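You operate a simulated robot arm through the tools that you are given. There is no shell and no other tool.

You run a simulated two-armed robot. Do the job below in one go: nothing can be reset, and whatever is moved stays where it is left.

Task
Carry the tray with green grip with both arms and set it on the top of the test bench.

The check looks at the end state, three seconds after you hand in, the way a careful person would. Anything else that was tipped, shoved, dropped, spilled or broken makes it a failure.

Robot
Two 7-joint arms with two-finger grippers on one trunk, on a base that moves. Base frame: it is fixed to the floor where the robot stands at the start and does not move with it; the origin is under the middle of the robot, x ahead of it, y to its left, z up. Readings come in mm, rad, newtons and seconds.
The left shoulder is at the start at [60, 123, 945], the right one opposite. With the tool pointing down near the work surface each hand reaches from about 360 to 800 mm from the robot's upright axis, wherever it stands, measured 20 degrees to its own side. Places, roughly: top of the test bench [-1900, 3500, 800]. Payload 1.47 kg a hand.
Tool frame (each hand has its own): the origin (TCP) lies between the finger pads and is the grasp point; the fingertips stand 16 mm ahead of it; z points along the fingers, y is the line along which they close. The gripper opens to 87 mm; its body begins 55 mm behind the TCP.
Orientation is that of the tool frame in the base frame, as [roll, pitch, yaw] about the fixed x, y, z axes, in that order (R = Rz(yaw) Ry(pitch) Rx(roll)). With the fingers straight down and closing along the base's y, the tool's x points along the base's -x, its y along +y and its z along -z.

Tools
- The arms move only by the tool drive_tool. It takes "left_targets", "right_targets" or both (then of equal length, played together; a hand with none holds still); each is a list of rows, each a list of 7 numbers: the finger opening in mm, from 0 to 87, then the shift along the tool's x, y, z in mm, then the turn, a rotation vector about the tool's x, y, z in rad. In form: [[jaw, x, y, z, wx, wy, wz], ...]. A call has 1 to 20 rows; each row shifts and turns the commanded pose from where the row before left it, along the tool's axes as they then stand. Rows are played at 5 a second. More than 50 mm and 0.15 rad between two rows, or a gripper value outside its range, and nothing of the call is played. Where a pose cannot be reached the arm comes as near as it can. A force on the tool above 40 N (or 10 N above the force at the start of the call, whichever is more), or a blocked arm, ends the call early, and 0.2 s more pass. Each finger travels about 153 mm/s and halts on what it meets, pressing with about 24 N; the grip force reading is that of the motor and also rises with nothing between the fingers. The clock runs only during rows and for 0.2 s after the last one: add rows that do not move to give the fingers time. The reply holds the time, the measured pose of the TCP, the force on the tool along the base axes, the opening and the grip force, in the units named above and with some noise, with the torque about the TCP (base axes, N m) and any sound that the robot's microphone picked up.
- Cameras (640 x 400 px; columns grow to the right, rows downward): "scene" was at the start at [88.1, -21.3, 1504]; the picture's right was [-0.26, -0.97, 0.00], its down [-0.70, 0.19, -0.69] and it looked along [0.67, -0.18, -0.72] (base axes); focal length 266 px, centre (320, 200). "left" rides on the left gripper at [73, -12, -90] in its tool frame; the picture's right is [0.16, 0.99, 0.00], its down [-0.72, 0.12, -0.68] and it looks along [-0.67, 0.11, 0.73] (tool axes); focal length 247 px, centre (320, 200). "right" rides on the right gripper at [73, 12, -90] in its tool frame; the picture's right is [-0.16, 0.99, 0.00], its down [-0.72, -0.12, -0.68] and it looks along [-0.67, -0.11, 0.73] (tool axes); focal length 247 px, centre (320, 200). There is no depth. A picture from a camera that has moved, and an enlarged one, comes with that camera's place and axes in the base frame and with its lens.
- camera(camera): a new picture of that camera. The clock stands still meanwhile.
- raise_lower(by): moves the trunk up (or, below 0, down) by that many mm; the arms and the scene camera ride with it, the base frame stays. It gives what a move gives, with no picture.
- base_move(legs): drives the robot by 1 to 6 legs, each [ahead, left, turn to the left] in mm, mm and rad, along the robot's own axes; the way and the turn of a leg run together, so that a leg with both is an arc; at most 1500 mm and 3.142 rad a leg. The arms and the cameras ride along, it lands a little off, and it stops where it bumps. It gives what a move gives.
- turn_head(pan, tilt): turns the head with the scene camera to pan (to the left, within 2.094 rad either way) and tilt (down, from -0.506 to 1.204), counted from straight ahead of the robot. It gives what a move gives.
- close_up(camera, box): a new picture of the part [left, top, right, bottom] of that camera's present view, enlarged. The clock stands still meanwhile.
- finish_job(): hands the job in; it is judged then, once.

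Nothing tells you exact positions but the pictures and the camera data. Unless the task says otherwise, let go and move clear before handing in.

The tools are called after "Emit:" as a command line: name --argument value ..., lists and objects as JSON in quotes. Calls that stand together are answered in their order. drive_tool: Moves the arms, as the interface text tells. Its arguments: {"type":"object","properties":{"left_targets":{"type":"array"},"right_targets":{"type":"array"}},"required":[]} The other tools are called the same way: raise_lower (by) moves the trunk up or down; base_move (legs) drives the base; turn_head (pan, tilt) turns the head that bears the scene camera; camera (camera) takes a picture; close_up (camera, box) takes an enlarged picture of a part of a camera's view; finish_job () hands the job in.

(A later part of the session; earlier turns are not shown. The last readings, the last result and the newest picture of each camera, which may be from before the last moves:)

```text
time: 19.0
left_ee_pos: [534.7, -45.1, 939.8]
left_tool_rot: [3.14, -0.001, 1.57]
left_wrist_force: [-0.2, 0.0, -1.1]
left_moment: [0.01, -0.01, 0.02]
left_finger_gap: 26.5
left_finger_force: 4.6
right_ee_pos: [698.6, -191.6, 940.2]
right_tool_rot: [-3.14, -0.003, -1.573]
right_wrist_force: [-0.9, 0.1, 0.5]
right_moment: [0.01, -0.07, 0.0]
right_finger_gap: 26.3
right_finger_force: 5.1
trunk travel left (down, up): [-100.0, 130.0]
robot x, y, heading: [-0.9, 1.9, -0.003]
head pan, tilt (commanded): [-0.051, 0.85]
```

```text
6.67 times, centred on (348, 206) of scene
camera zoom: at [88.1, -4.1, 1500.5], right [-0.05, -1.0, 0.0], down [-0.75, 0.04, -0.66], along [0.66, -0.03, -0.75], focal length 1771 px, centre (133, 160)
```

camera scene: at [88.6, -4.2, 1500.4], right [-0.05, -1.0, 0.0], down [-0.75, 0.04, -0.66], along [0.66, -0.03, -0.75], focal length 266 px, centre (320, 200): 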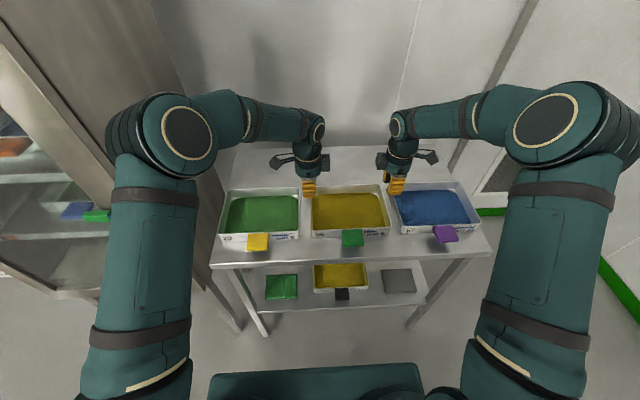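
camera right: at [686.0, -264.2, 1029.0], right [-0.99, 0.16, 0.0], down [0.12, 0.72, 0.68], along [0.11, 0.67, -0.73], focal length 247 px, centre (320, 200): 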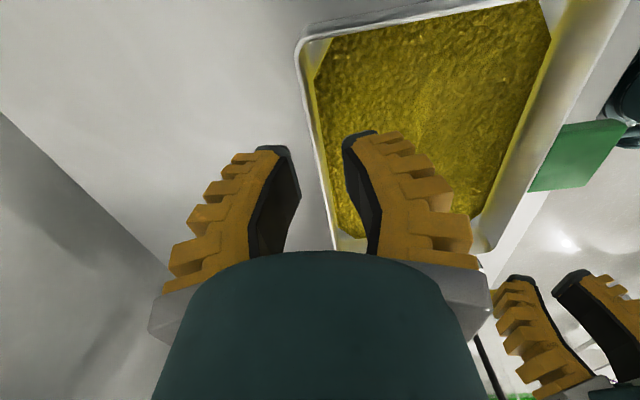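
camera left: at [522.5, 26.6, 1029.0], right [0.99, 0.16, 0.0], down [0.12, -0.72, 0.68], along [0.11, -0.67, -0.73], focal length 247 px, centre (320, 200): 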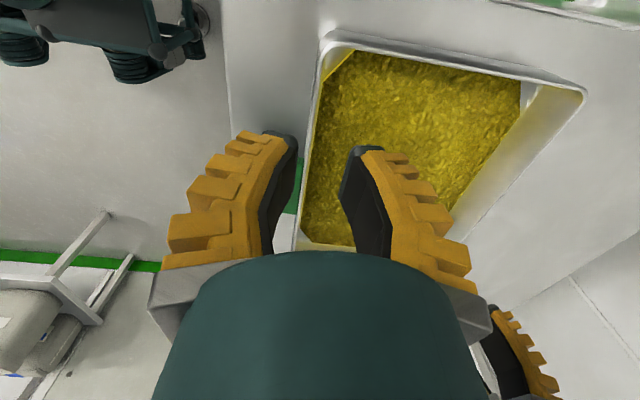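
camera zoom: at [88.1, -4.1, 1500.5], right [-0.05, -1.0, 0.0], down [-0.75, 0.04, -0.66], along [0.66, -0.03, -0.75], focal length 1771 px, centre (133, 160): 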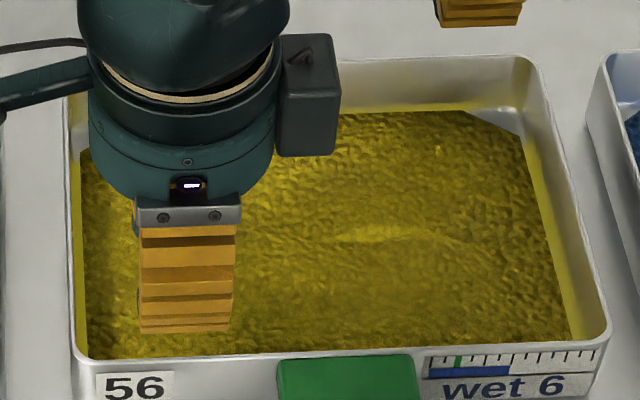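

The rim is at z ≈ 862, front wall at x ≈ 530, back wall at x ≈ 706. I shift each hand onto its wall line and lower to just above the rim for a check.

Emit:
drive_tool --left_targets '[[20, 0, -4.5, 0, 0, 0, 0], [20, 0, 0, 18, 0, 0, 0], [20, 0, 0, 18, 0, 0, 0], [20, 0, 0, 16, 0, 0, 0], [20, 0, 0, 0, 0, 0, 0]]' --right_targets '[[20, 0, -7.8, 0, 0, 0, 0], [20, 0, 0, 18, 0, 0, 0], [20, 0, 0, 18, 0, 0, 0], [20, 0, 0, 16, 0, 0, 0], [20, 0, 0, 0, 0, 0, 0]]'

Emit:
camera --camera "left"

Emit:
camera --camera "right"

Emit:
close_up --camera "scene" --box '[260, 140, 440, 252]'

```text
time: 20.2
left_ee_pos: [528.7, -44.1, 887.9]
left_tool_rot: [-3.142, 0.0, 1.571]
left_wrist_force: [0.5, 0.3, 1.4]
left_moment: [0.0, 0.02, 0.0]
left_finger_gap: 26.4
left_finger_force: 5.2
right_ee_pos: [705.7, -191.5, 887.8]
right_tool_rot: [-3.139, 0.0, -1.572]
right_wrist_force: [-0.6, 0.0, 0.7]
right_moment: [0.0, 0.03, 0.0]
right_finger_gap: 26.7
right_finger_force: 4.0
trunk travel left (down, up): [-100.0, 130.0]
robot x, y, heading: [1.4, -0.8, -0.001]
head pan, tilt (commanded): [-0.051, 0.85]
```

```text
taken
camera left: at [518.0, 26.9, 977.4], right [0.99, 0.16, 0.0], down [0.12, -0.72, 0.68], along [0.11, -0.67, -0.73], focal length 247 px, centre (320, 200)
```

left: 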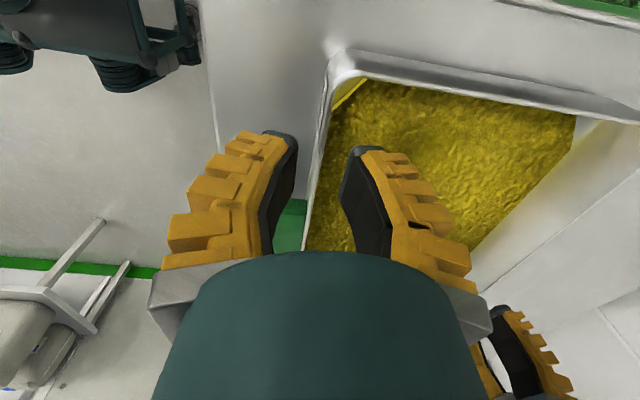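

```text
taken
camera right: at [694.1, -264.2, 976.4], right [-0.99, 0.16, 0.0], down [0.12, 0.72, 0.68], along [0.11, 0.67, -0.73], focal length 247 px, centre (320, 200)
```

right: 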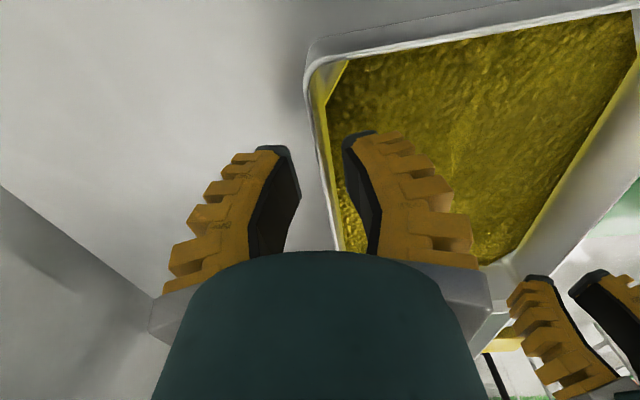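

```text
3.56 times, centred on (350, 196) of scene
camera zoom: at [88.2, -4.2, 1500.5], right [-0.05, -1.0, 0.0], down [-0.75, 0.04, -0.66], along [0.66, -0.03, -0.75], focal length 944 px, centre (213, 214)
```

zoom: 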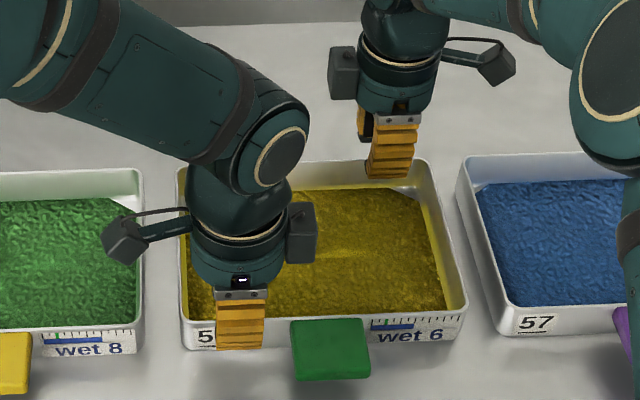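

Both walls run between the open fingers. One enlarged check of centering before inserting.

Emit:
close_up --camera "left" --box '[272, 110, 368, 170]'

Emit:
close_up --camera "right" --box '[272, 110, 368, 170]'

Emit:
close_up --camera "scene" --box '[300, 180, 380, 230]'

```text
6.67 times, centred on (320, 140) of left
camera zoom: at [518.0, 26.9, 977.4], right [0.99, 0.16, 0.0], down [0.12, -0.72, 0.68], along [0.11, -0.67, -0.73], focal length 1646 px, centre (320, 600)
```

zoom: 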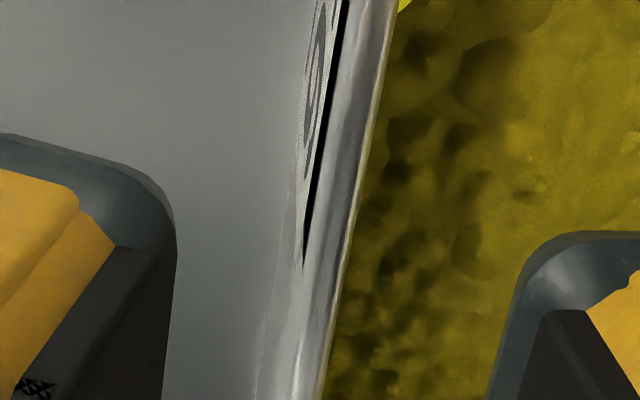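

```text
6.67 times, centred on (320, 140) of right
camera zoom: at [694.1, -264.2, 976.4], right [-0.99, 0.16, 0.0], down [0.12, 0.72, 0.68], along [0.11, 0.67, -0.73], focal length 1646 px, centre (320, 600)
```

zoom: 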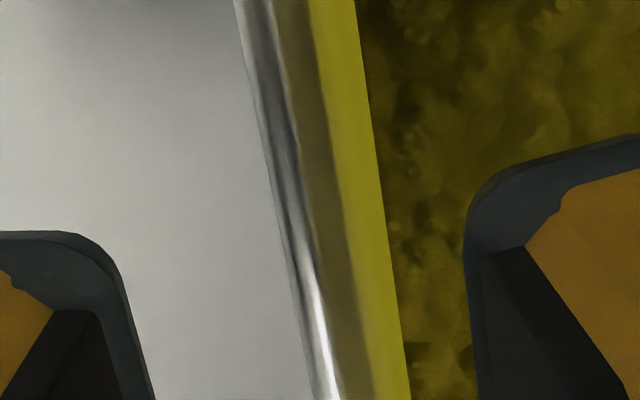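

```text
8.00 times, centred on (340, 205) of scene
camera zoom: at [88.2, -4.2, 1500.5], right [-0.05, -1.0, 0.0], down [-0.75, 0.04, -0.66], along [0.66, -0.03, -0.75], focal length 2125 px, centre (160, 160)
```

zoom: 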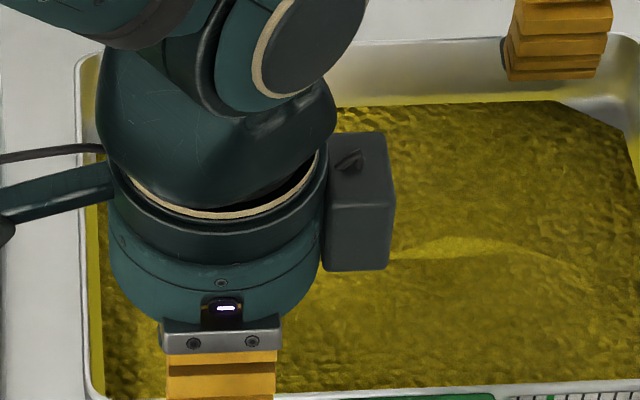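

Left is centred on its wall, right needs about 1 mm more. I'll insert the tips about 14 mm below the rim and check forces before closing.

Emit:
drive_tool --left_targets '[[20, 0, 0, 0, 0, 0, 0], [20, 0, 0, 8, 0, 0, 0], [20, 0, 0, 8, 0, 0, 0], [20, 0, 0, 8, 0, 0, 0], [20, 0, 0, 0, 0, 0, 0]]' --right_targets '[[20, 0, -0.9, 0, 0, 0, 0], [20, 0, 0, 8, 0, 0, 0], [20, 0, 0, 8, 0, 0, 0], [20, 0, 0, 7, 0, 0, 0], [20, 0, 0, 0, 0, 0, 0]]'

Emit:
camera --camera "left"

Emit:
camera --camera "right"

Emit:
close_up --camera "scene" --box '[260, 140, 440, 252]'

```text
time: 21.4
left_ee_pos: [529.2, -45.1, 863.1]
left_tool_rot: [3.141, -0.001, 1.571]
left_wrist_force: [-0.4, 1.1, -0.2]
left_moment: [0.03, 0.01, -0.02]
left_finger_gap: 26.3
left_finger_force: 4.6
right_ee_pos: [707.9, -191.5, 865.1]
right_tool_rot: [-3.14, -0.002, -1.572]
right_wrist_force: [0.0, 0.4, 1.4]
right_moment: [-0.01, -0.04, 0.0]
right_finger_gap: 26.3
right_finger_force: 4.7
trunk travel left (down, up): [-100.0, 130.0]
robot x, y, heading: [-1.9, 2.9, 0.001]
head pan, tilt (commanded): [-0.051, 0.85]
```

```text
taken
camera left: at [518.1, 27.0, 953.4], right [0.99, 0.16, 0.0], down [0.12, -0.72, 0.68], along [0.11, -0.67, -0.73], focal length 247 px, centre (320, 200)
```

left: 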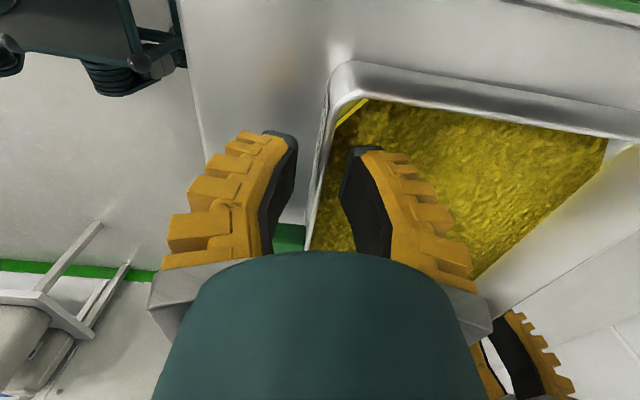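

```text
taken
camera right: at [695.4, -264.5, 953.3], right [-0.99, 0.16, 0.0], down [0.12, 0.72, 0.68], along [0.11, 0.67, -0.73], focal length 247 px, centre (320, 200)
```

right: 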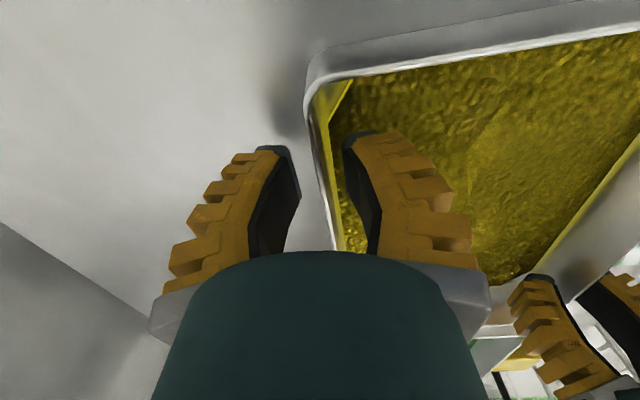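

```text
3.56 times, centred on (350, 196) of scene
camera zoom: at [88.4, -4.2, 1500.4], right [-0.05, -1.0, 0.0], down [-0.75, 0.04, -0.66], along [0.66, -0.03, -0.75], focal length 944 px, centre (213, 214)
```

zoom: 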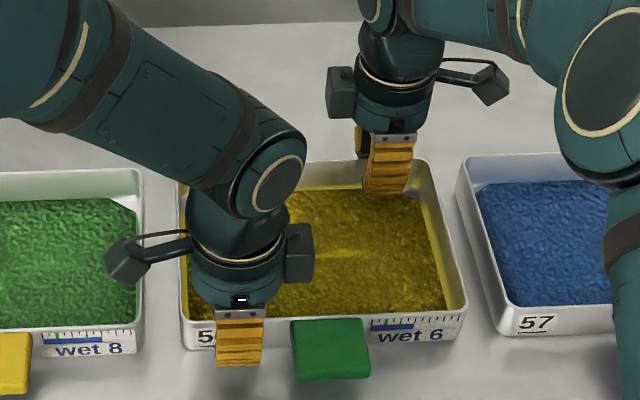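

Fingers straddle both walls with no contact force. Now close both grippers.

Emit:
drive_tool --left_targets '[[12, 0, 0, 0, 0, 0, 0], [6, 0, 0, 0, 0, 0, 0], [0, 0, 0, 0, 0, 0, 0], [0, 0, 0, 0, 0, 0, 0], [0, 0, 0, 0, 0, 0, 0]]' --right_targets '[[12, 0, 0, 0, 0, 0, 0], [6, 0, 0, 0, 0, 0, 0], [0, 0, 0, 0, 0, 0, 0], [0, 0, 0, 0, 0, 0, 0], [0, 0, 0, 0, 0, 0, 0]]'

Emit:
camera --camera "left"

Emit:
camera --camera "right"

Emit:
close_up --camera "scene" --box '[260, 140, 440, 252]'

```text
time: 22.6
left_ee_pos: [529.0, -44.2, 864.2]
left_tool_rot: [3.14, 0.0, 1.571]
left_wrist_force: [1.5, 0.3, 5.2]
left_moment: [0.03, -0.01, 0.07]
left_finger_gap: 5.7
left_finger_force: 24.0
right_ee_pos: [707.6, -190.4, 865.7]
right_tool_rot: [-3.14, -0.002, -1.572]
right_wrist_force: [0.6, -0.6, 3.8]
right_moment: [0.06, 0.0, 0.08]
right_finger_gap: 6.0
right_finger_force: 23.9
trunk travel left (down, up): [-100.0, 130.0]
robot x, y, heading: [-0.7, -0.1, 0.002]
head pan, tilt (commanded): [-0.051, 0.85]
```

```text
taken
camera left: at [518.1, 26.9, 954.0], right [0.99, 0.16, 0.0], down [0.12, -0.72, 0.68], along [0.11, -0.67, -0.73], focal length 247 px, centre (320, 200)
```

left: 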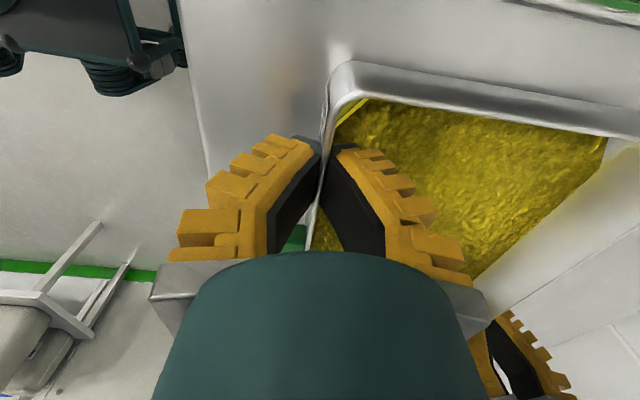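

```text
taken
camera right: at [695.3, -264.4, 953.9], right [-0.99, 0.16, 0.0], down [0.12, 0.72, 0.68], along [0.11, 0.67, -0.73], focal length 247 px, centre (320, 200)
```

right: 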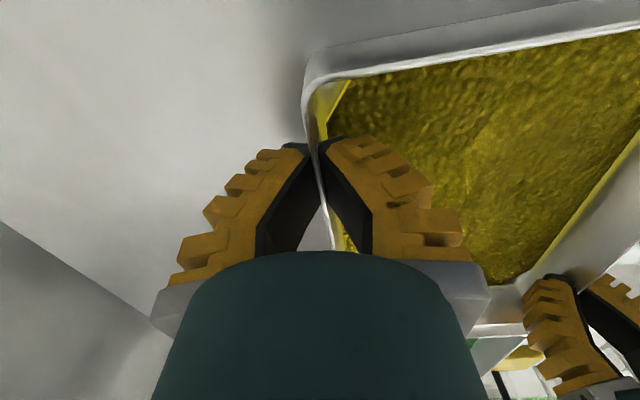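

```text
3.56 times, centred on (350, 196) of scene
camera zoom: at [88.1, -4.1, 1500.5], right [-0.05, -1.0, 0.0], down [-0.75, 0.04, -0.66], along [0.66, -0.03, -0.75], focal length 944 px, centre (213, 214)
```

zoom: 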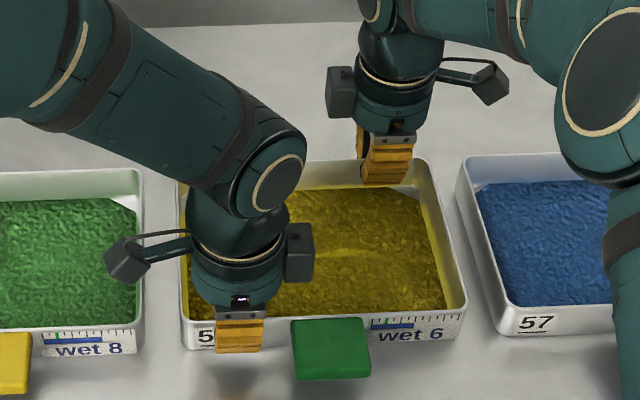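

Both grips report a firm hold (gap ≈ 6 mm, 24 N). I lift a little with the trunk so both hands rise together, then check.

Emit:
raise_lower --by 15

Emit:
close_up --camera "scene" --box '[260, 140, 440, 252]'

Emit:
camera --camera "left"

Emit:
camera --camera "right"

```text
time: 23.3
left_ee_pos: [530.3, -44.8, 877.9]
left_tool_rot: [-3.141, 0.001, 1.571]
left_wrist_force: [2.5, -1.4, -1.1]
left_moment: [0.05, 0.01, 0.01]
left_finger_gap: 5.8
left_finger_force: 24.3
right_ee_pos: [706.8, -190.7, 878.7]
right_tool_rot: [-3.141, 0.002, -1.573]
right_wrist_force: [-1.6, 1.3, -2.1]
right_moment: [0.01, -0.01, 0.07]
right_finger_gap: 6.0
right_finger_force: 23.7
trunk travel left (down, up): [-115.0, 115.0]
robot x, y, heading: [-3.2, -1.6, -0.0]
head pan, tilt (commanded): [-0.051, 0.85]
```

```text
3.56 times, centred on (350, 196) of scene
camera zoom: at [89.5, -4.4, 1515.3], right [-0.05, -1.0, 0.0], down [-0.75, 0.04, -0.66], along [0.66, -0.03, -0.75], focal length 944 px, centre (213, 214)
```

zoom: 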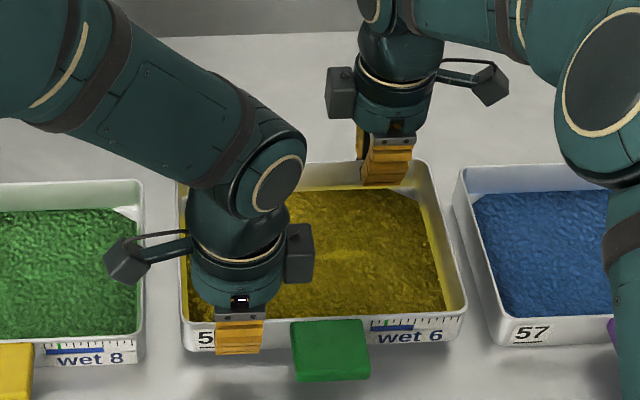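

```text
taken
camera left: at [518.6, 26.9, 967.9], right [0.99, 0.16, 0.0], down [0.12, -0.72, 0.68], along [0.11, -0.67, -0.73], focal length 247 px, centre (320, 200)
```

left: 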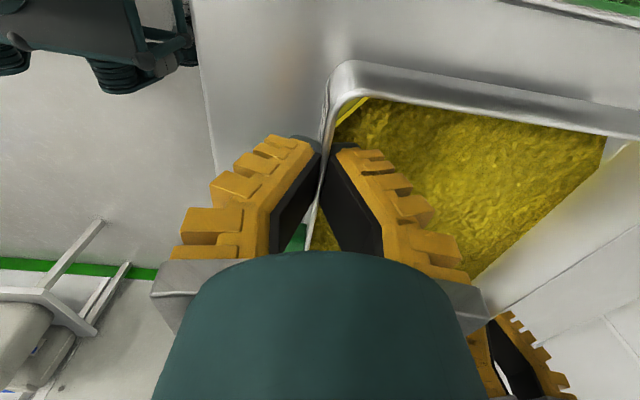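

```text
taken
camera right: at [695.8, -264.4, 967.3], right [-0.99, 0.16, 0.0], down [0.12, 0.72, 0.68], along [0.11, 0.67, -0.73], focal length 247 px, centre (320, 200)
```

right: 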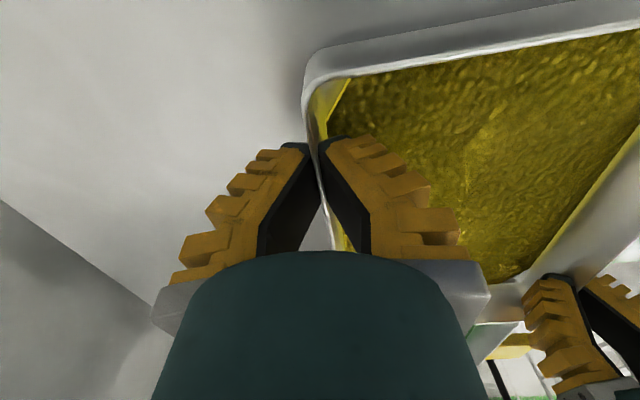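

The tray is clear of the table and held steady. I'll lift further so it clears everything, then check again.

Emit:
raise_lower --by 70

Emit:
camera --camera "scene"

Emit:
camera --camera "left"

Emit:
camera --camera "right"

```text
time: 24.3
left_ee_pos: [530.2, -44.7, 948.8]
left_tool_rot: [3.141, 0.001, 1.573]
left_wrist_force: [3.6, -1.6, -2.6]
left_moment: [-0.03, -0.01, 0.04]
left_finger_gap: 6.1
left_finger_force: 24.3
right_ee_pos: [706.6, -192.1, 947.9]
right_tool_rot: [-3.139, 0.0, -1.573]
right_wrist_force: [-2.7, 2.0, -1.8]
right_moment: [0.04, -0.01, 0.02]
right_finger_gap: 6.2
right_finger_force: 23.6
trunk travel left (down, up): [-185.0, 45.0]
robot x, y, heading: [-0.3, -0.7, -0.002]
head pan, tilt (commanded): [-0.051, 0.85]
```

```text
taken
camera scene: at [89.3, -4.4, 1585.2], right [-0.05, -1.0, 0.0], down [-0.75, 0.04, -0.66], along [0.66, -0.03, -0.75], focal length 266 px, centre (320, 200)
```

scene: 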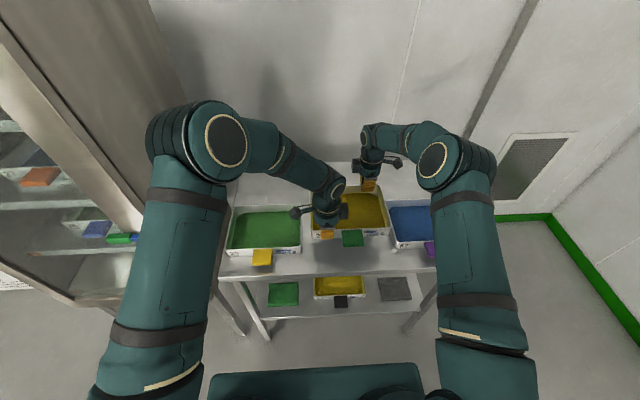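

```text
taken
camera left: at [518.5, 26.8, 1037.9], right [0.99, 0.16, 0.0], down [0.12, -0.72, 0.68], along [0.11, -0.67, -0.73], focal length 247 px, centre (320, 200)
```

left: 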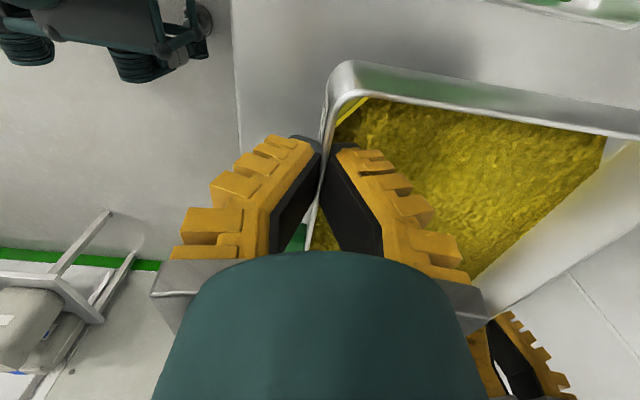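

```text
taken
camera right: at [695.8, -264.4, 1037.5], right [-0.99, 0.16, 0.0], down [0.12, 0.72, 0.68], along [0.11, 0.67, -0.73], focal length 247 px, centre (320, 200)
```

right: 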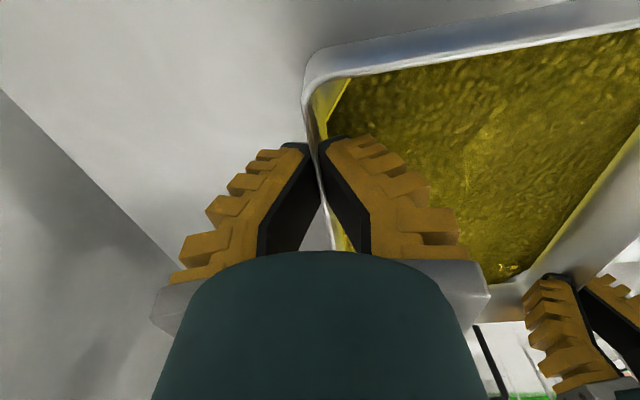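

The tray hangs level between both hands. I now back straight away from the table and check the hold.

Emit:
base_move --legs '[[-300, 0, 0]]'

Emit:
camera --camera "scene"

Emit:
camera --camera "left"

```text
time: 26.4
left_ee_pos: [231.0, -44.9, 949.1]
left_tool_rot: [-3.14, -0.001, 1.572]
left_wrist_force: [2.5, -2.0, -1.3]
left_moment: [0.01, -0.03, 0.05]
left_finger_gap: 5.9
left_finger_force: 24.2
right_ee_pos: [408.4, -191.5, 949.1]
right_tool_rot: [-3.14, 0.0, -1.572]
right_wrist_force: [-3.4, 1.7, -0.5]
right_moment: [0.06, 0.0, 0.08]
right_finger_gap: 6.0
right_finger_force: 24.3
trunk travel left (down, up): [-185.0, 45.0]
robot x, y, heading: [-296.1, -0.9, 0.004]
head pan, tilt (commanded): [-0.051, 0.85]
```

```text
taken
camera scene: at [-210.8, -4.4, 1585.5], right [-0.05, -1.0, 0.0], down [-0.75, 0.04, -0.66], along [0.66, -0.03, -0.75], focal length 266 px, centre (320, 200)
```

scene: 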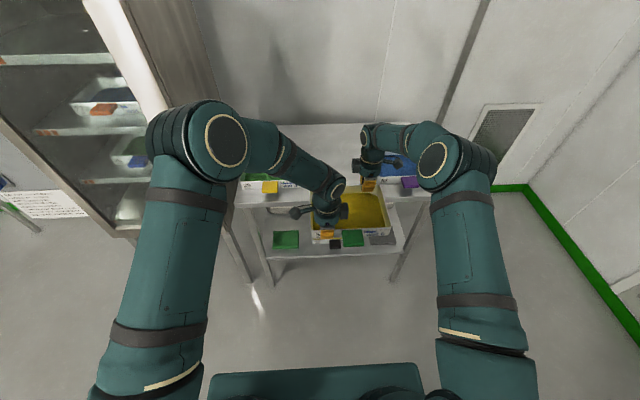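

```text
taken
camera left: at [219.0, 27.3, 1038.6], right [0.99, 0.16, 0.0], down [0.12, -0.72, 0.68], along [0.11, -0.67, -0.73], focal length 247 px, centre (320, 200)
```

left: 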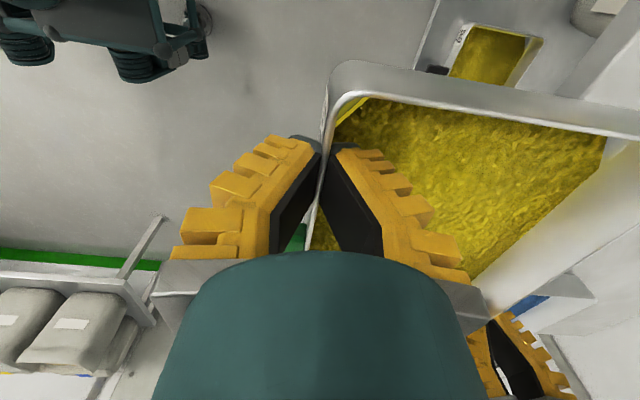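

The hold is stable while driving. I continue backing to about x = −650 and look along the planned route before turning.

Emit:
base_move --legs '[[-350, 0, 0]]'

Emit:
turn_head --pan 1.571 --tilt 0.35

Emit:
camera --camera "scene"

Emit:
turn_head --pan 2.09 --tilt 0.5

Emit:
camera --camera "scene"

```text
time: 28.6
left_ee_pos: [-118.5, -42.4, 948.5]
left_tool_rot: [-3.142, 0.0, 1.576]
left_wrist_force: [0.7, 0.0, -1.9]
left_moment: [-0.01, -0.04, 0.04]
left_finger_gap: 6.2
left_finger_force: 24.0
right_ee_pos: [59.2, -190.1, 950.2]
right_tool_rot: [-3.14, -0.001, -1.568]
right_wrist_force: [-1.3, 0.2, -1.8]
right_moment: [0.03, -0.02, 0.06]
right_finger_gap: 6.0
right_finger_force: 24.0
trunk travel left (down, up): [-185.0, 45.0]
robot x, y, heading: [-647.3, -0.7, 0.006]
head pan, tilt (commanded): [-0.051, 0.85]
```

```text
time: 30.3
left_ee_pos: [-118.6, -42.5, 948.1]
left_tool_rot: [-3.141, 0.0, 1.577]
left_wrist_force: [0.3, 0.5, -1.5]
left_moment: [0.04, 0.0, 0.07]
left_finger_gap: 6.1
left_finger_force: 23.8
right_ee_pos: [59.5, -188.9, 948.8]
right_tool_rot: [3.141, 0.0, -1.566]
right_wrist_force: [-1.9, -0.1, -1.2]
right_moment: [-0.02, -0.04, 0.05]
right_finger_gap: 6.3
right_finger_force: 23.8
trunk travel left (down, up): [-185.0, 45.0]
robot x, y, heading: [-648.0, 0.3, 0.007]
head pan, tilt (commanded): [1.571, 0.351]
```

```text
taken
camera scene: at [-637.8, 91.5, 1629.1], right [1.0, 0.0, 0.0], down [0.0, -0.34, -0.94], along [0.0, 0.94, -0.34], focal length 266 px, centre (320, 200)
```

scene: 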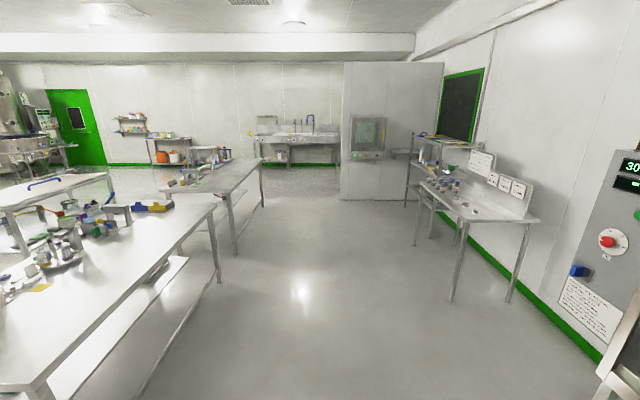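

```text
time: 31.3
left_ee_pos: [-118.3, -42.2, 948.6]
left_tool_rot: [-3.142, -0.001, 1.576]
left_wrist_force: [0.8, 0.3, -1.5]
left_moment: [0.04, -0.04, 0.04]
left_finger_gap: 6.2
left_finger_force: 24.0
right_ee_pos: [59.9, -189.1, 949.1]
right_tool_rot: [-3.141, 0.0, -1.567]
right_wrist_force: [-0.2, 0.3, -1.0]
right_moment: [0.0, 0.04, 0.05]
right_finger_gap: 6.0
right_finger_force: 25.0
trunk travel left (down, up): [-185.0, 45.0]
robot x, y, heading: [-651.3, 0.9, 0.005]
head pan, tilt (commanded): [2.089, 0.499]
```

```text
taken
camera scene: at [-682.8, 77.2, 1615.4], right [0.87, 0.5, 0.0], down [0.24, -0.41, -0.88], along [-0.44, 0.76, -0.48], focal length 266 px, centre (320, 200)
```

scene: 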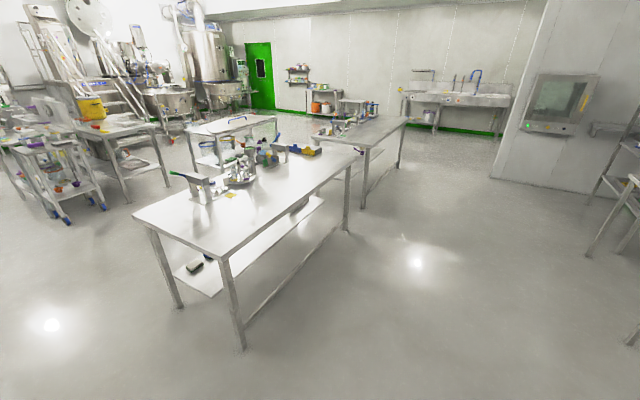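

The corridor between the benches (x ≈ −1540 to +470) is clear up to the test bench. I turn left 90° in place, then check.

Emit:
base_move --legs '[[0, 0, 0.785], [0, 0, 0.78]]'

Emit:
turn_head --pan 0.0 --tilt 0.6

Emit:
camera --camera "scene"

Emit:
camera --camera "left"

Emit:
camera --camera "right"

```text
time: 35.8
left_ee_pos: [-602.2, 528.1, 949.5]
left_tool_rot: [-3.141, -0.001, 3.137]
left_wrist_force: [-0.2, -0.5, -1.2]
left_moment: [0.01, 0.01, 0.02]
left_finger_gap: 6.0
left_finger_force: 23.9
right_ee_pos: [-454.5, 705.0, 949.4]
right_tool_rot: [3.141, -0.003, -0.006]
right_wrist_force: [-0.2, -0.6, -1.2]
right_moment: [0.0, 0.0, 0.03]
right_finger_gap: 6.1
right_finger_force: 23.8
trunk travel left (down, up): [-185.0, 45.0]
robot x, y, heading: [-648.5, -3.8, 1.561]
head pan, tilt (commanded): [2.089, 0.499]
```

```text
time: 37.8
left_ee_pos: [-601.1, 528.7, 948.5]
left_tool_rot: [3.141, -0.001, 3.139]
left_wrist_force: [0.0, 0.5, -1.2]
left_moment: [-0.02, 0.06, 0.02]
left_finger_gap: 6.1
left_finger_force: 23.8
right_ee_pos: [-453.5, 704.7, 948.9]
right_tool_rot: [-3.14, -0.003, -0.005]
right_wrist_force: [0.4, -0.4, -1.3]
right_moment: [0.0, -0.01, 0.05]
right_finger_gap: 6.0
right_finger_force: 23.9
trunk travel left (down, up): [-185.0, 45.0]
robot x, y, heading: [-651.7, -4.0, 1.566]
head pan, tilt (commanded): [0.0, 0.6]
```

```text
taken
camera scene: at [-647.2, 97.1, 1606.3], right [1.0, 0.0, 0.0], down [0.0, -0.57, -0.82], along [0.0, 0.82, -0.57], focal length 266 px, centre (320, 200)
```

scene: 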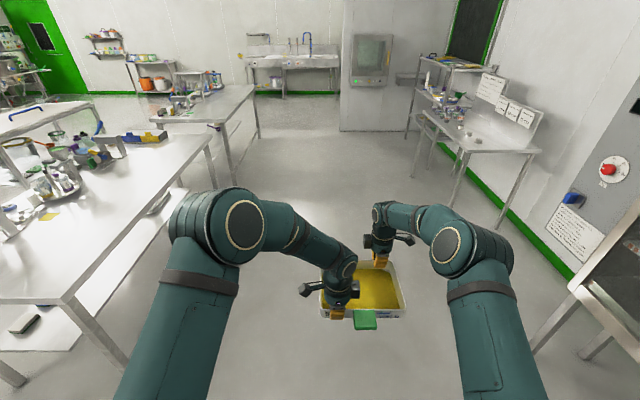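

```text
taken
camera left: at [-673.9, 515.2, 1038.2], right [-0.15, 0.99, 0.0], down [0.72, 0.11, 0.68], along [0.67, 0.1, -0.73], focal length 247 px, centre (320, 200)
```

left: 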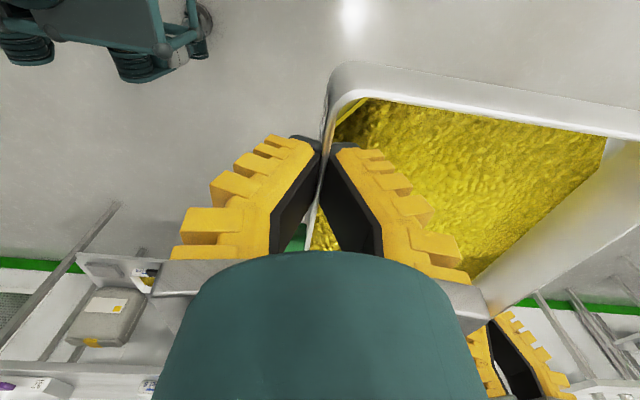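

```text
taken
camera right: at [-380.6, 692.7, 1037.8], right [-0.16, -0.99, 0.0], down [-0.72, 0.12, 0.68], along [-0.67, 0.11, -0.73], focal length 247 px, centre (320, 200)
```

right: 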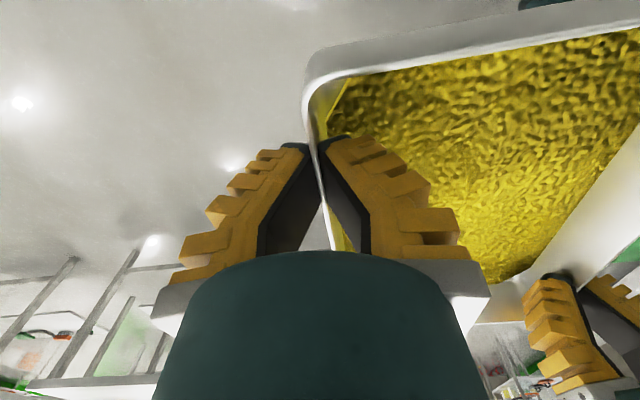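

The tray rides level and secure. I drive ahead along the corridor in two legs and look again.

Emit:
base_move --legs '[[1100, 0, 0], [1100, 0, 0]]'

Emit:
camera --camera "scene"

Emit:
turn_head --pan 1.0 --tilt 0.5

Emit:
camera --camera "scene"

```text
time: 48.7
left_ee_pos: [-594.8, 2738.6, 949.5]
left_tool_rot: [3.141, -0.001, -3.14]
left_wrist_force: [-0.2, 0.0, -1.7]
left_moment: [-0.02, 0.02, -0.01]
left_finger_gap: 6.0
left_finger_force: 24.0
right_ee_pos: [-447.1, 2917.0, 948.4]
right_tool_rot: [3.14, -0.001, 0.001]
right_wrist_force: [0.0, 0.3, -1.3]
right_moment: [0.01, 0.04, 0.01]
right_finger_gap: 6.4
right_finger_force: 23.7
trunk travel left (down, up): [-185.0, 45.0]
robot x, y, heading: [-639.6, 2208.6, 1.575]
head pan, tilt (commanded): [0.0, 0.6]
```

```text
taken
camera scene: at [-638.8, 2307.0, 1606.3], right [1.0, 0.0, 0.0], down [0.0, -0.57, -0.82], along [0.0, 0.82, -0.57], focal length 266 px, centre (320, 200)
```

scene: 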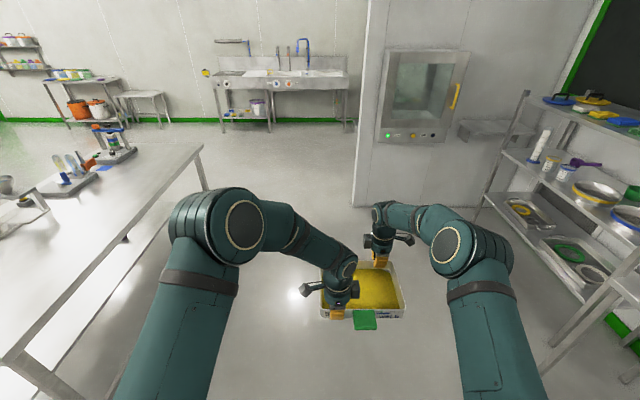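

```text
time: 50.0
left_ee_pos: [-595.8, 2738.0, 948.1]
left_tool_rot: [-3.141, 0.002, -3.139]
left_wrist_force: [0.2, 0.6, -1.8]
left_moment: [0.0, 0.02, 0.01]
left_finger_gap: 6.0
left_finger_force: 24.3
right_ee_pos: [-448.8, 2915.2, 949.5]
right_tool_rot: [-3.139, -0.001, -0.001]
right_wrist_force: [0.1, -1.1, -0.5]
right_moment: [0.01, 0.01, 0.05]
right_finger_gap: 5.9
right_finger_force: 24.3
trunk travel left (down, up): [-185.0, 45.0]
robot x, y, heading: [-640.2, 2208.1, 1.57]
head pan, tilt (commanded): [1.0, 0.499]
```

```text
taken
camera scene: at [-715.3, 2267.4, 1615.4], right [0.54, 0.84, 0.0], down [0.4, -0.26, -0.88], along [-0.74, 0.47, -0.48], focal length 266 px, centre (320, 200)
```

scene: 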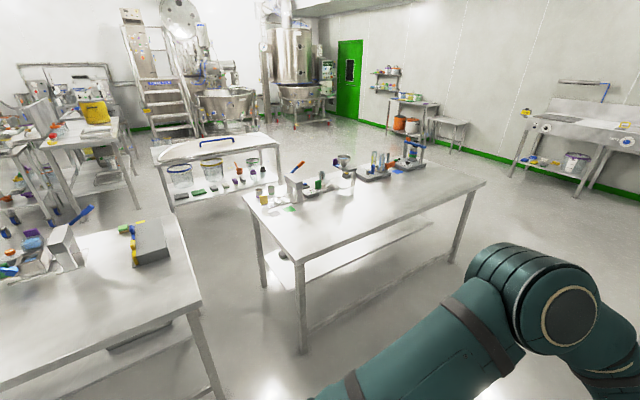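

I'll zoom in on the test bench's near strip to verify it is free.

Emit:
close_up --camera "scene" --box '[230, 140, 500, 309]'

Emit:
base_move --legs '[[1085, 0, 0]]'

Emit:
turn_head --pan 1.45 --tilt 0.6

Emit:
camera --camera "scene"

```text
2.37 times, centred on (365, 224) of scene
camera zoom: at [-715.3, 2267.4, 1615.4], right [0.54, 0.84, 0.0], down [0.4, -0.26, -0.88], along [-0.74, 0.47, -0.48], focal length 629 px, centre (214, 142)
```

zoom: 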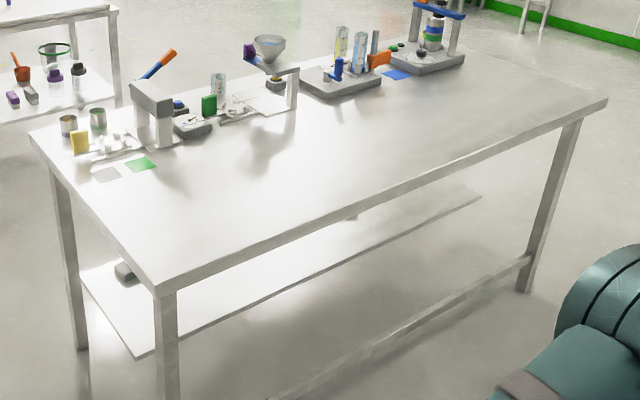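

```text
time: 55.5
left_ee_pos: [-599.2, 3817.5, 948.8]
left_tool_rot: [-3.141, 0.001, -3.137]
left_wrist_force: [0.3, 1.3, -2.0]
left_moment: [-0.03, 0.04, 0.05]
left_finger_gap: 5.7
left_finger_force: 24.3
right_ee_pos: [-453.0, 3996.4, 949.0]
right_tool_rot: [3.141, -0.002, 0.001]
right_wrist_force: [0.2, -1.2, -1.6]
right_moment: [0.0, 0.02, 0.04]
right_finger_gap: 6.0
right_finger_force: 24.2
trunk travel left (down, up): [-185.0, 45.0]
robot x, y, heading: [-638.4, 3286.5, 1.57]
head pan, tilt (commanded): [1.0, 0.499]
```

```text
time: 56.4
left_ee_pos: [-600.0, 3817.2, 948.3]
left_tool_rot: [-3.141, 0.0, -3.139]
left_wrist_force: [-0.2, 1.1, -1.8]
left_moment: [0.03, 0.03, 0.03]
left_finger_gap: 5.9
left_finger_force: 23.9
right_ee_pos: [-451.9, 3995.6, 948.8]
right_tool_rot: [-3.142, -0.002, 0.002]
right_wrist_force: [-0.4, -0.6, -1.0]
right_moment: [-0.04, 0.03, 0.03]
right_finger_gap: 5.9
right_finger_force: 23.6
trunk travel left (down, up): [-185.0, 45.0]
robot x, y, heading: [-642.9, 3289.8, 1.575]
head pan, tilt (commanded): [1.45, 0.6]
```

```text
taken
camera scene: at [-728.8, 3308.4, 1606.3], right [0.12, 0.99, 0.0], down [0.56, -0.07, -0.83], along [-0.82, 0.1, -0.56], focal length 266 px, centre (320, 200)
```

scene: 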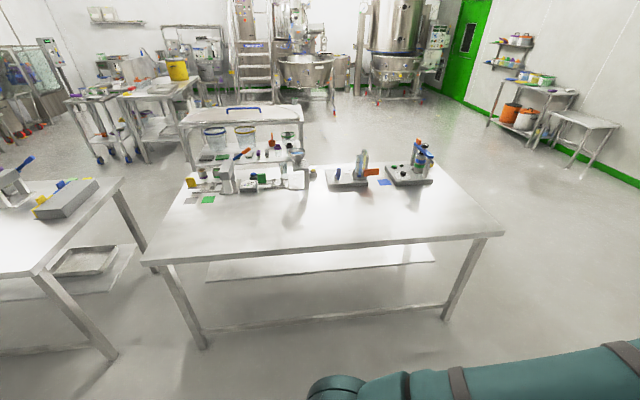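

The near strip of the test bench is clear and there is room to turn. I turn left another 90° to face it.

Emit:
base_move --legs '[[0, 0, 0.785], [0, 0, 0.783]]'

Emit:
turn_head --pan -0.05 --tilt 0.75

Emit:
camera --camera "scene"

```text
time: 60.9
left_ee_pos: [-1171.6, 3336.4, 948.0]
left_tool_rot: [3.14, 0.001, -1.58]
left_wrist_force: [-0.4, 0.7, -1.3]
left_moment: [-0.01, 0.02, 0.05]
left_finger_gap: 5.9
left_finger_force: 23.9
right_ee_pos: [-1347.9, 3486.0, 948.8]
right_tool_rot: [3.142, -0.002, 1.56]
right_wrist_force: [1.1, -0.3, -1.0]
right_moment: [-0.05, 0.01, 0.05]
right_finger_gap: 6.0
right_finger_force: 23.6
trunk travel left (down, up): [-185.0, 45.0]
robot x, y, heading: [-637.4, 3290.0, 3.128]
head pan, tilt (commanded): [1.45, 0.6]
```

```text
time: 62.5
left_ee_pos: [-1170.3, 3336.7, 948.5]
left_tool_rot: [3.141, 0.0, -1.581]
left_wrist_force: [-0.6, -1.2, -2.1]
left_moment: [-0.05, 0.03, 0.06]
left_finger_gap: 6.0
left_finger_force: 24.3
right_ee_pos: [-1348.0, 3485.2, 949.1]
right_tool_rot: [3.14, -0.003, 1.562]
right_wrist_force: [0.3, -0.7, -1.0]
right_moment: [0.01, 0.0, 0.06]
right_finger_gap: 6.1
right_finger_force: 24.1
trunk travel left (down, up): [-185.0, 45.0]
robot x, y, heading: [-643.8, 3287.4, 3.132]
head pan, tilt (commanded): [-0.051, 0.75]
```

```text
taken
camera scene: at [-734.1, 3292.7, 1593.4], right [0.06, 1.0, 0.0], down [0.68, -0.04, -0.73], along [-0.73, 0.04, -0.68], focal length 266 px, centre (320, 200)
```

scene: 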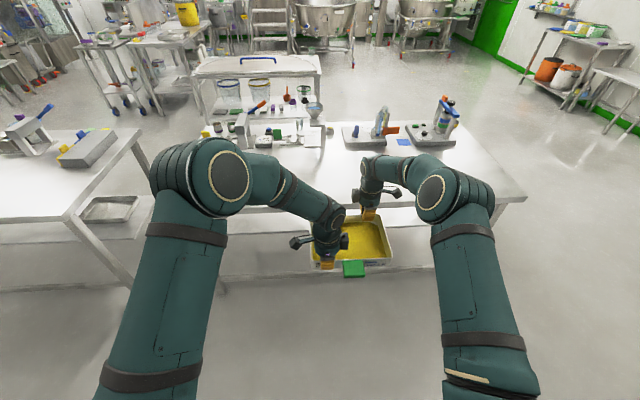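

Facing the bench now, with the tray about 100 mm above bench height. I approach in two steps.

Emit:
base_move --legs '[[300, 0, 0]]'

Emit:
camera --camera "scene"

Emit:
camera --camera "left"

Emit:
camera --camera "right"

```text
time: 64.5
left_ee_pos: [-1470.4, 3337.9, 948.5]
left_tool_rot: [-3.141, -0.001, -1.578]
left_wrist_force: [-0.5, 0.2, -2.4]
left_moment: [-0.04, 0.05, 0.02]
left_finger_gap: 6.0
left_finger_force: 23.8
right_ee_pos: [-1648.9, 3486.5, 948.3]
right_tool_rot: [3.141, -0.001, 1.565]
right_wrist_force: [-0.1, 0.3, -1.8]
right_moment: [0.02, -0.05, 0.08]
right_finger_gap: 5.6
right_finger_force: 24.2
trunk travel left (down, up): [-185.0, 45.0]
robot x, y, heading: [-941.4, 3293.6, 3.135]
head pan, tilt (commanded): [-0.051, 0.75]
```

```text
taken
camera scene: at [-1035.2, 3295.0, 1593.3], right [0.06, 1.0, 0.0], down [0.68, -0.04, -0.73], along [-0.73, 0.04, -0.68], focal length 266 px, centre (320, 200)
```

scene: 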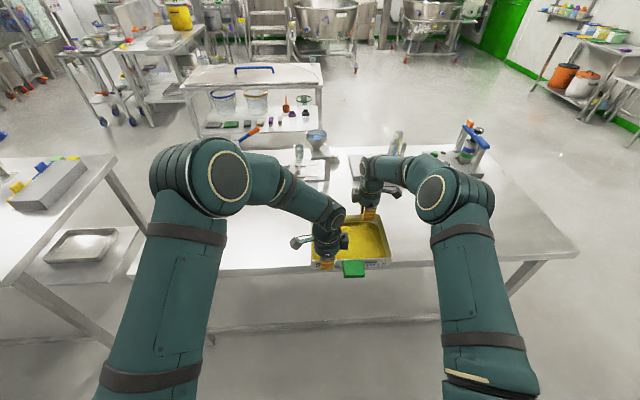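

```text
taken
camera left: at [-1460.0, 3264.1, 1037.9], right [-0.99, -0.15, 0.0], down [-0.11, 0.72, 0.68], along [-0.1, 0.67, -0.73], focal length 247 px, centre (320, 200)
```

left: 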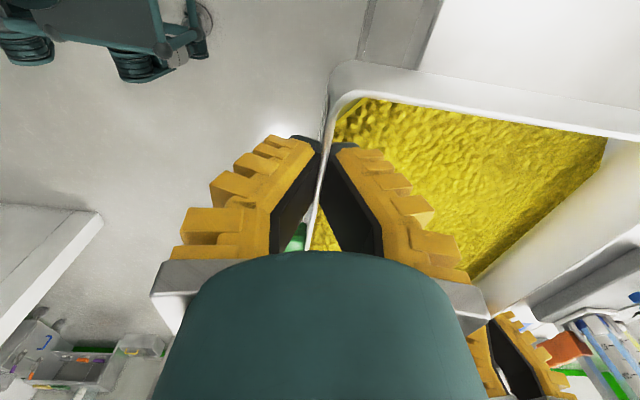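

```text
taken
camera right: at [-1635.6, 3559.4, 1037.4], right [0.99, -0.17, 0.0], down [-0.12, -0.72, 0.68], along [-0.11, -0.67, -0.73], focal length 247 px, centre (320, 200)
```

right: 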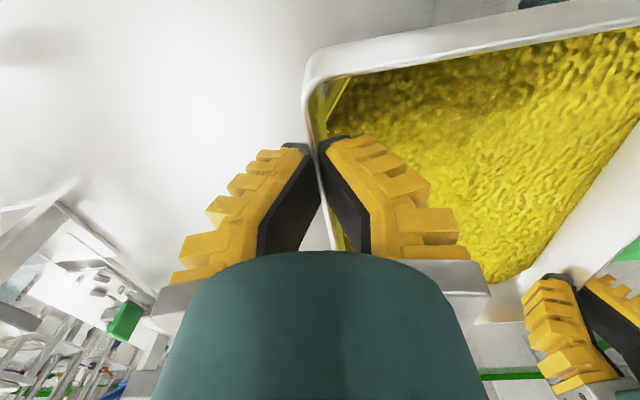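

The bench edge is at x ≈ −1540 and its surface ≈ 800. I go ahead another 165 mm so the tray sits fully over the clear strip.

Emit:
base_move --legs '[[165, 0, 0]]'

Emit:
camera --camera "scene"

Emit:
camera --camera "left"

Emit:
camera --camera "right"

```text
time: 66.0
left_ee_pos: [-1636.1, 3339.4, 948.5]
left_tool_rot: [-3.14, -0.002, -1.578]
left_wrist_force: [-0.2, -0.7, -3.1]
left_moment: [-0.03, 0.0, 0.02]
left_finger_gap: 5.9
left_finger_force: 24.9
right_ee_pos: [-1813.5, 3488.3, 948.6]
right_tool_rot: [-3.14, -0.002, 1.565]
right_wrist_force: [0.1, 0.3, -1.2]
right_moment: [-0.05, -0.02, 0.05]
right_finger_gap: 5.9
right_finger_force: 24.2
trunk travel left (down, up): [-185.0, 45.0]
robot x, y, heading: [-1105.5, 3289.9, 3.139]
head pan, tilt (commanded): [-0.051, 0.75]
```

```text
taken
camera scene: at [-1200.4, 3296.0, 1593.3], right [0.06, 1.0, 0.0], down [0.68, -0.04, -0.73], along [-0.73, 0.04, -0.68], focal length 266 px, centre (320, 200)
```

scene: 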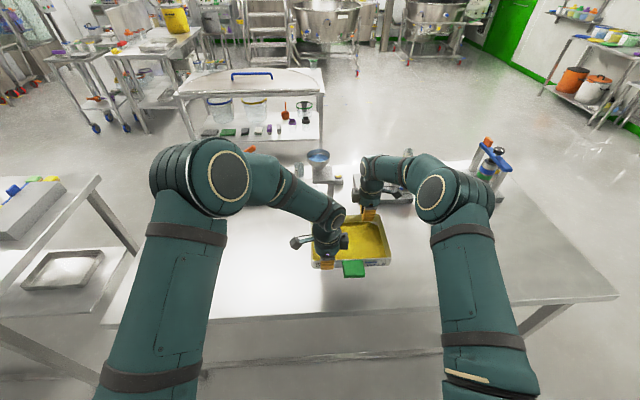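

```text
taken
camera left: at [-1624.9, 3264.8, 1037.8], right [-0.99, -0.15, 0.0], down [-0.11, 0.72, 0.68], along [-0.1, 0.67, -0.73], focal length 247 px, centre (320, 200)
```

left: 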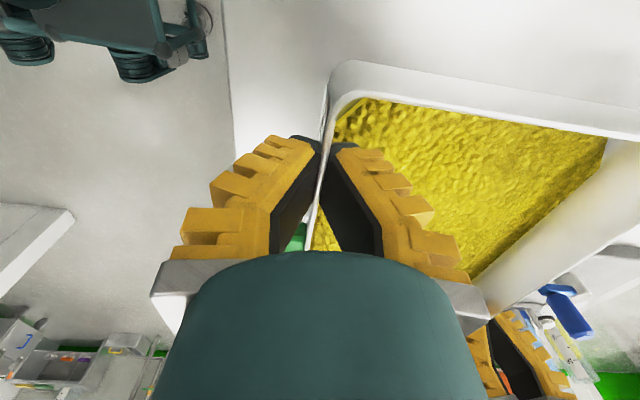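

```text
taken
camera right: at [-1800.7, 3560.0, 1037.2], right [0.99, -0.17, 0.0], down [-0.12, -0.72, 0.68], along [-0.11, -0.67, -0.73], focal length 247 px, centre (320, 200)
```

right: 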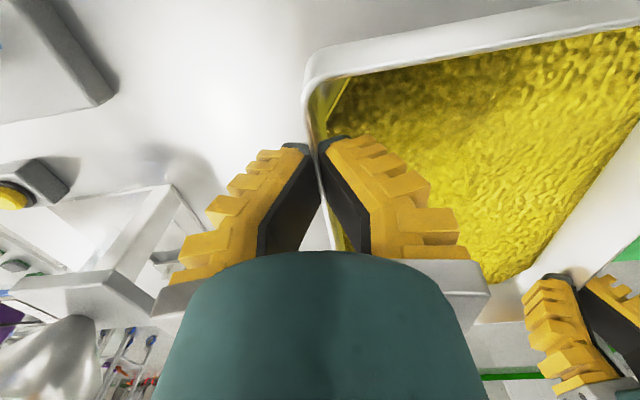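

Let me enlarge the region around the tray to confirm clearances before lowering.

Emit:
close_up --camera "scene" --box '[250, 130, 442, 290]'

Emit:
close_up --camera "right" --box '[0, 0, 320, 300]'

```text
2.50 times, centred on (346, 210) of scene
camera zoom: at [-1200.4, 3296.0, 1593.3], right [0.06, 1.0, 0.0], down [0.68, -0.04, -0.73], along [-0.73, 0.04, -0.68], focal length 664 px, centre (255, 175)
```

zoom: 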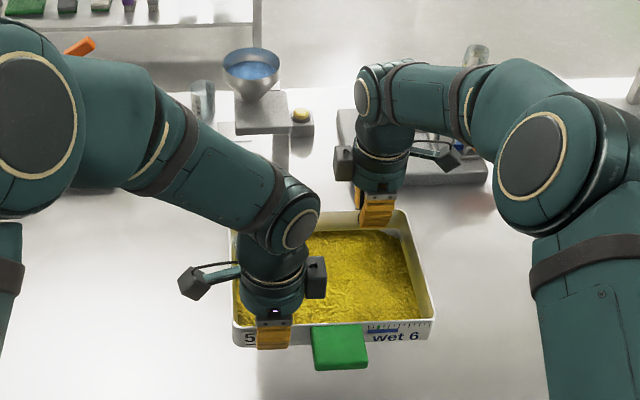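

```text
1.33 times, centred on (160, 150) of right
camera zoom: at [-1800.7, 3560.0, 1037.2], right [0.99, -0.17, 0.0], down [-0.12, -0.72, 0.68], along [-0.11, -0.67, -0.73], focal length 329 px, centre (533, 267)
```

zoom: 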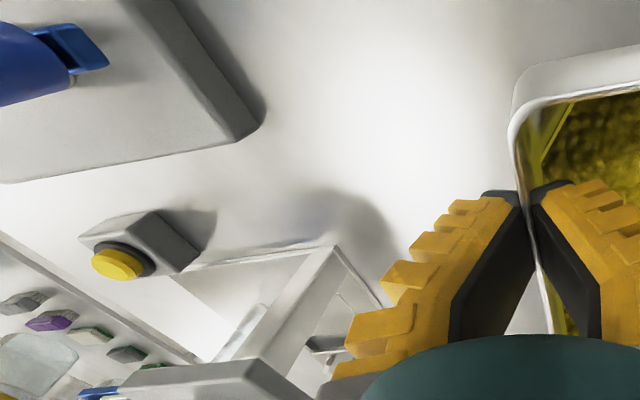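

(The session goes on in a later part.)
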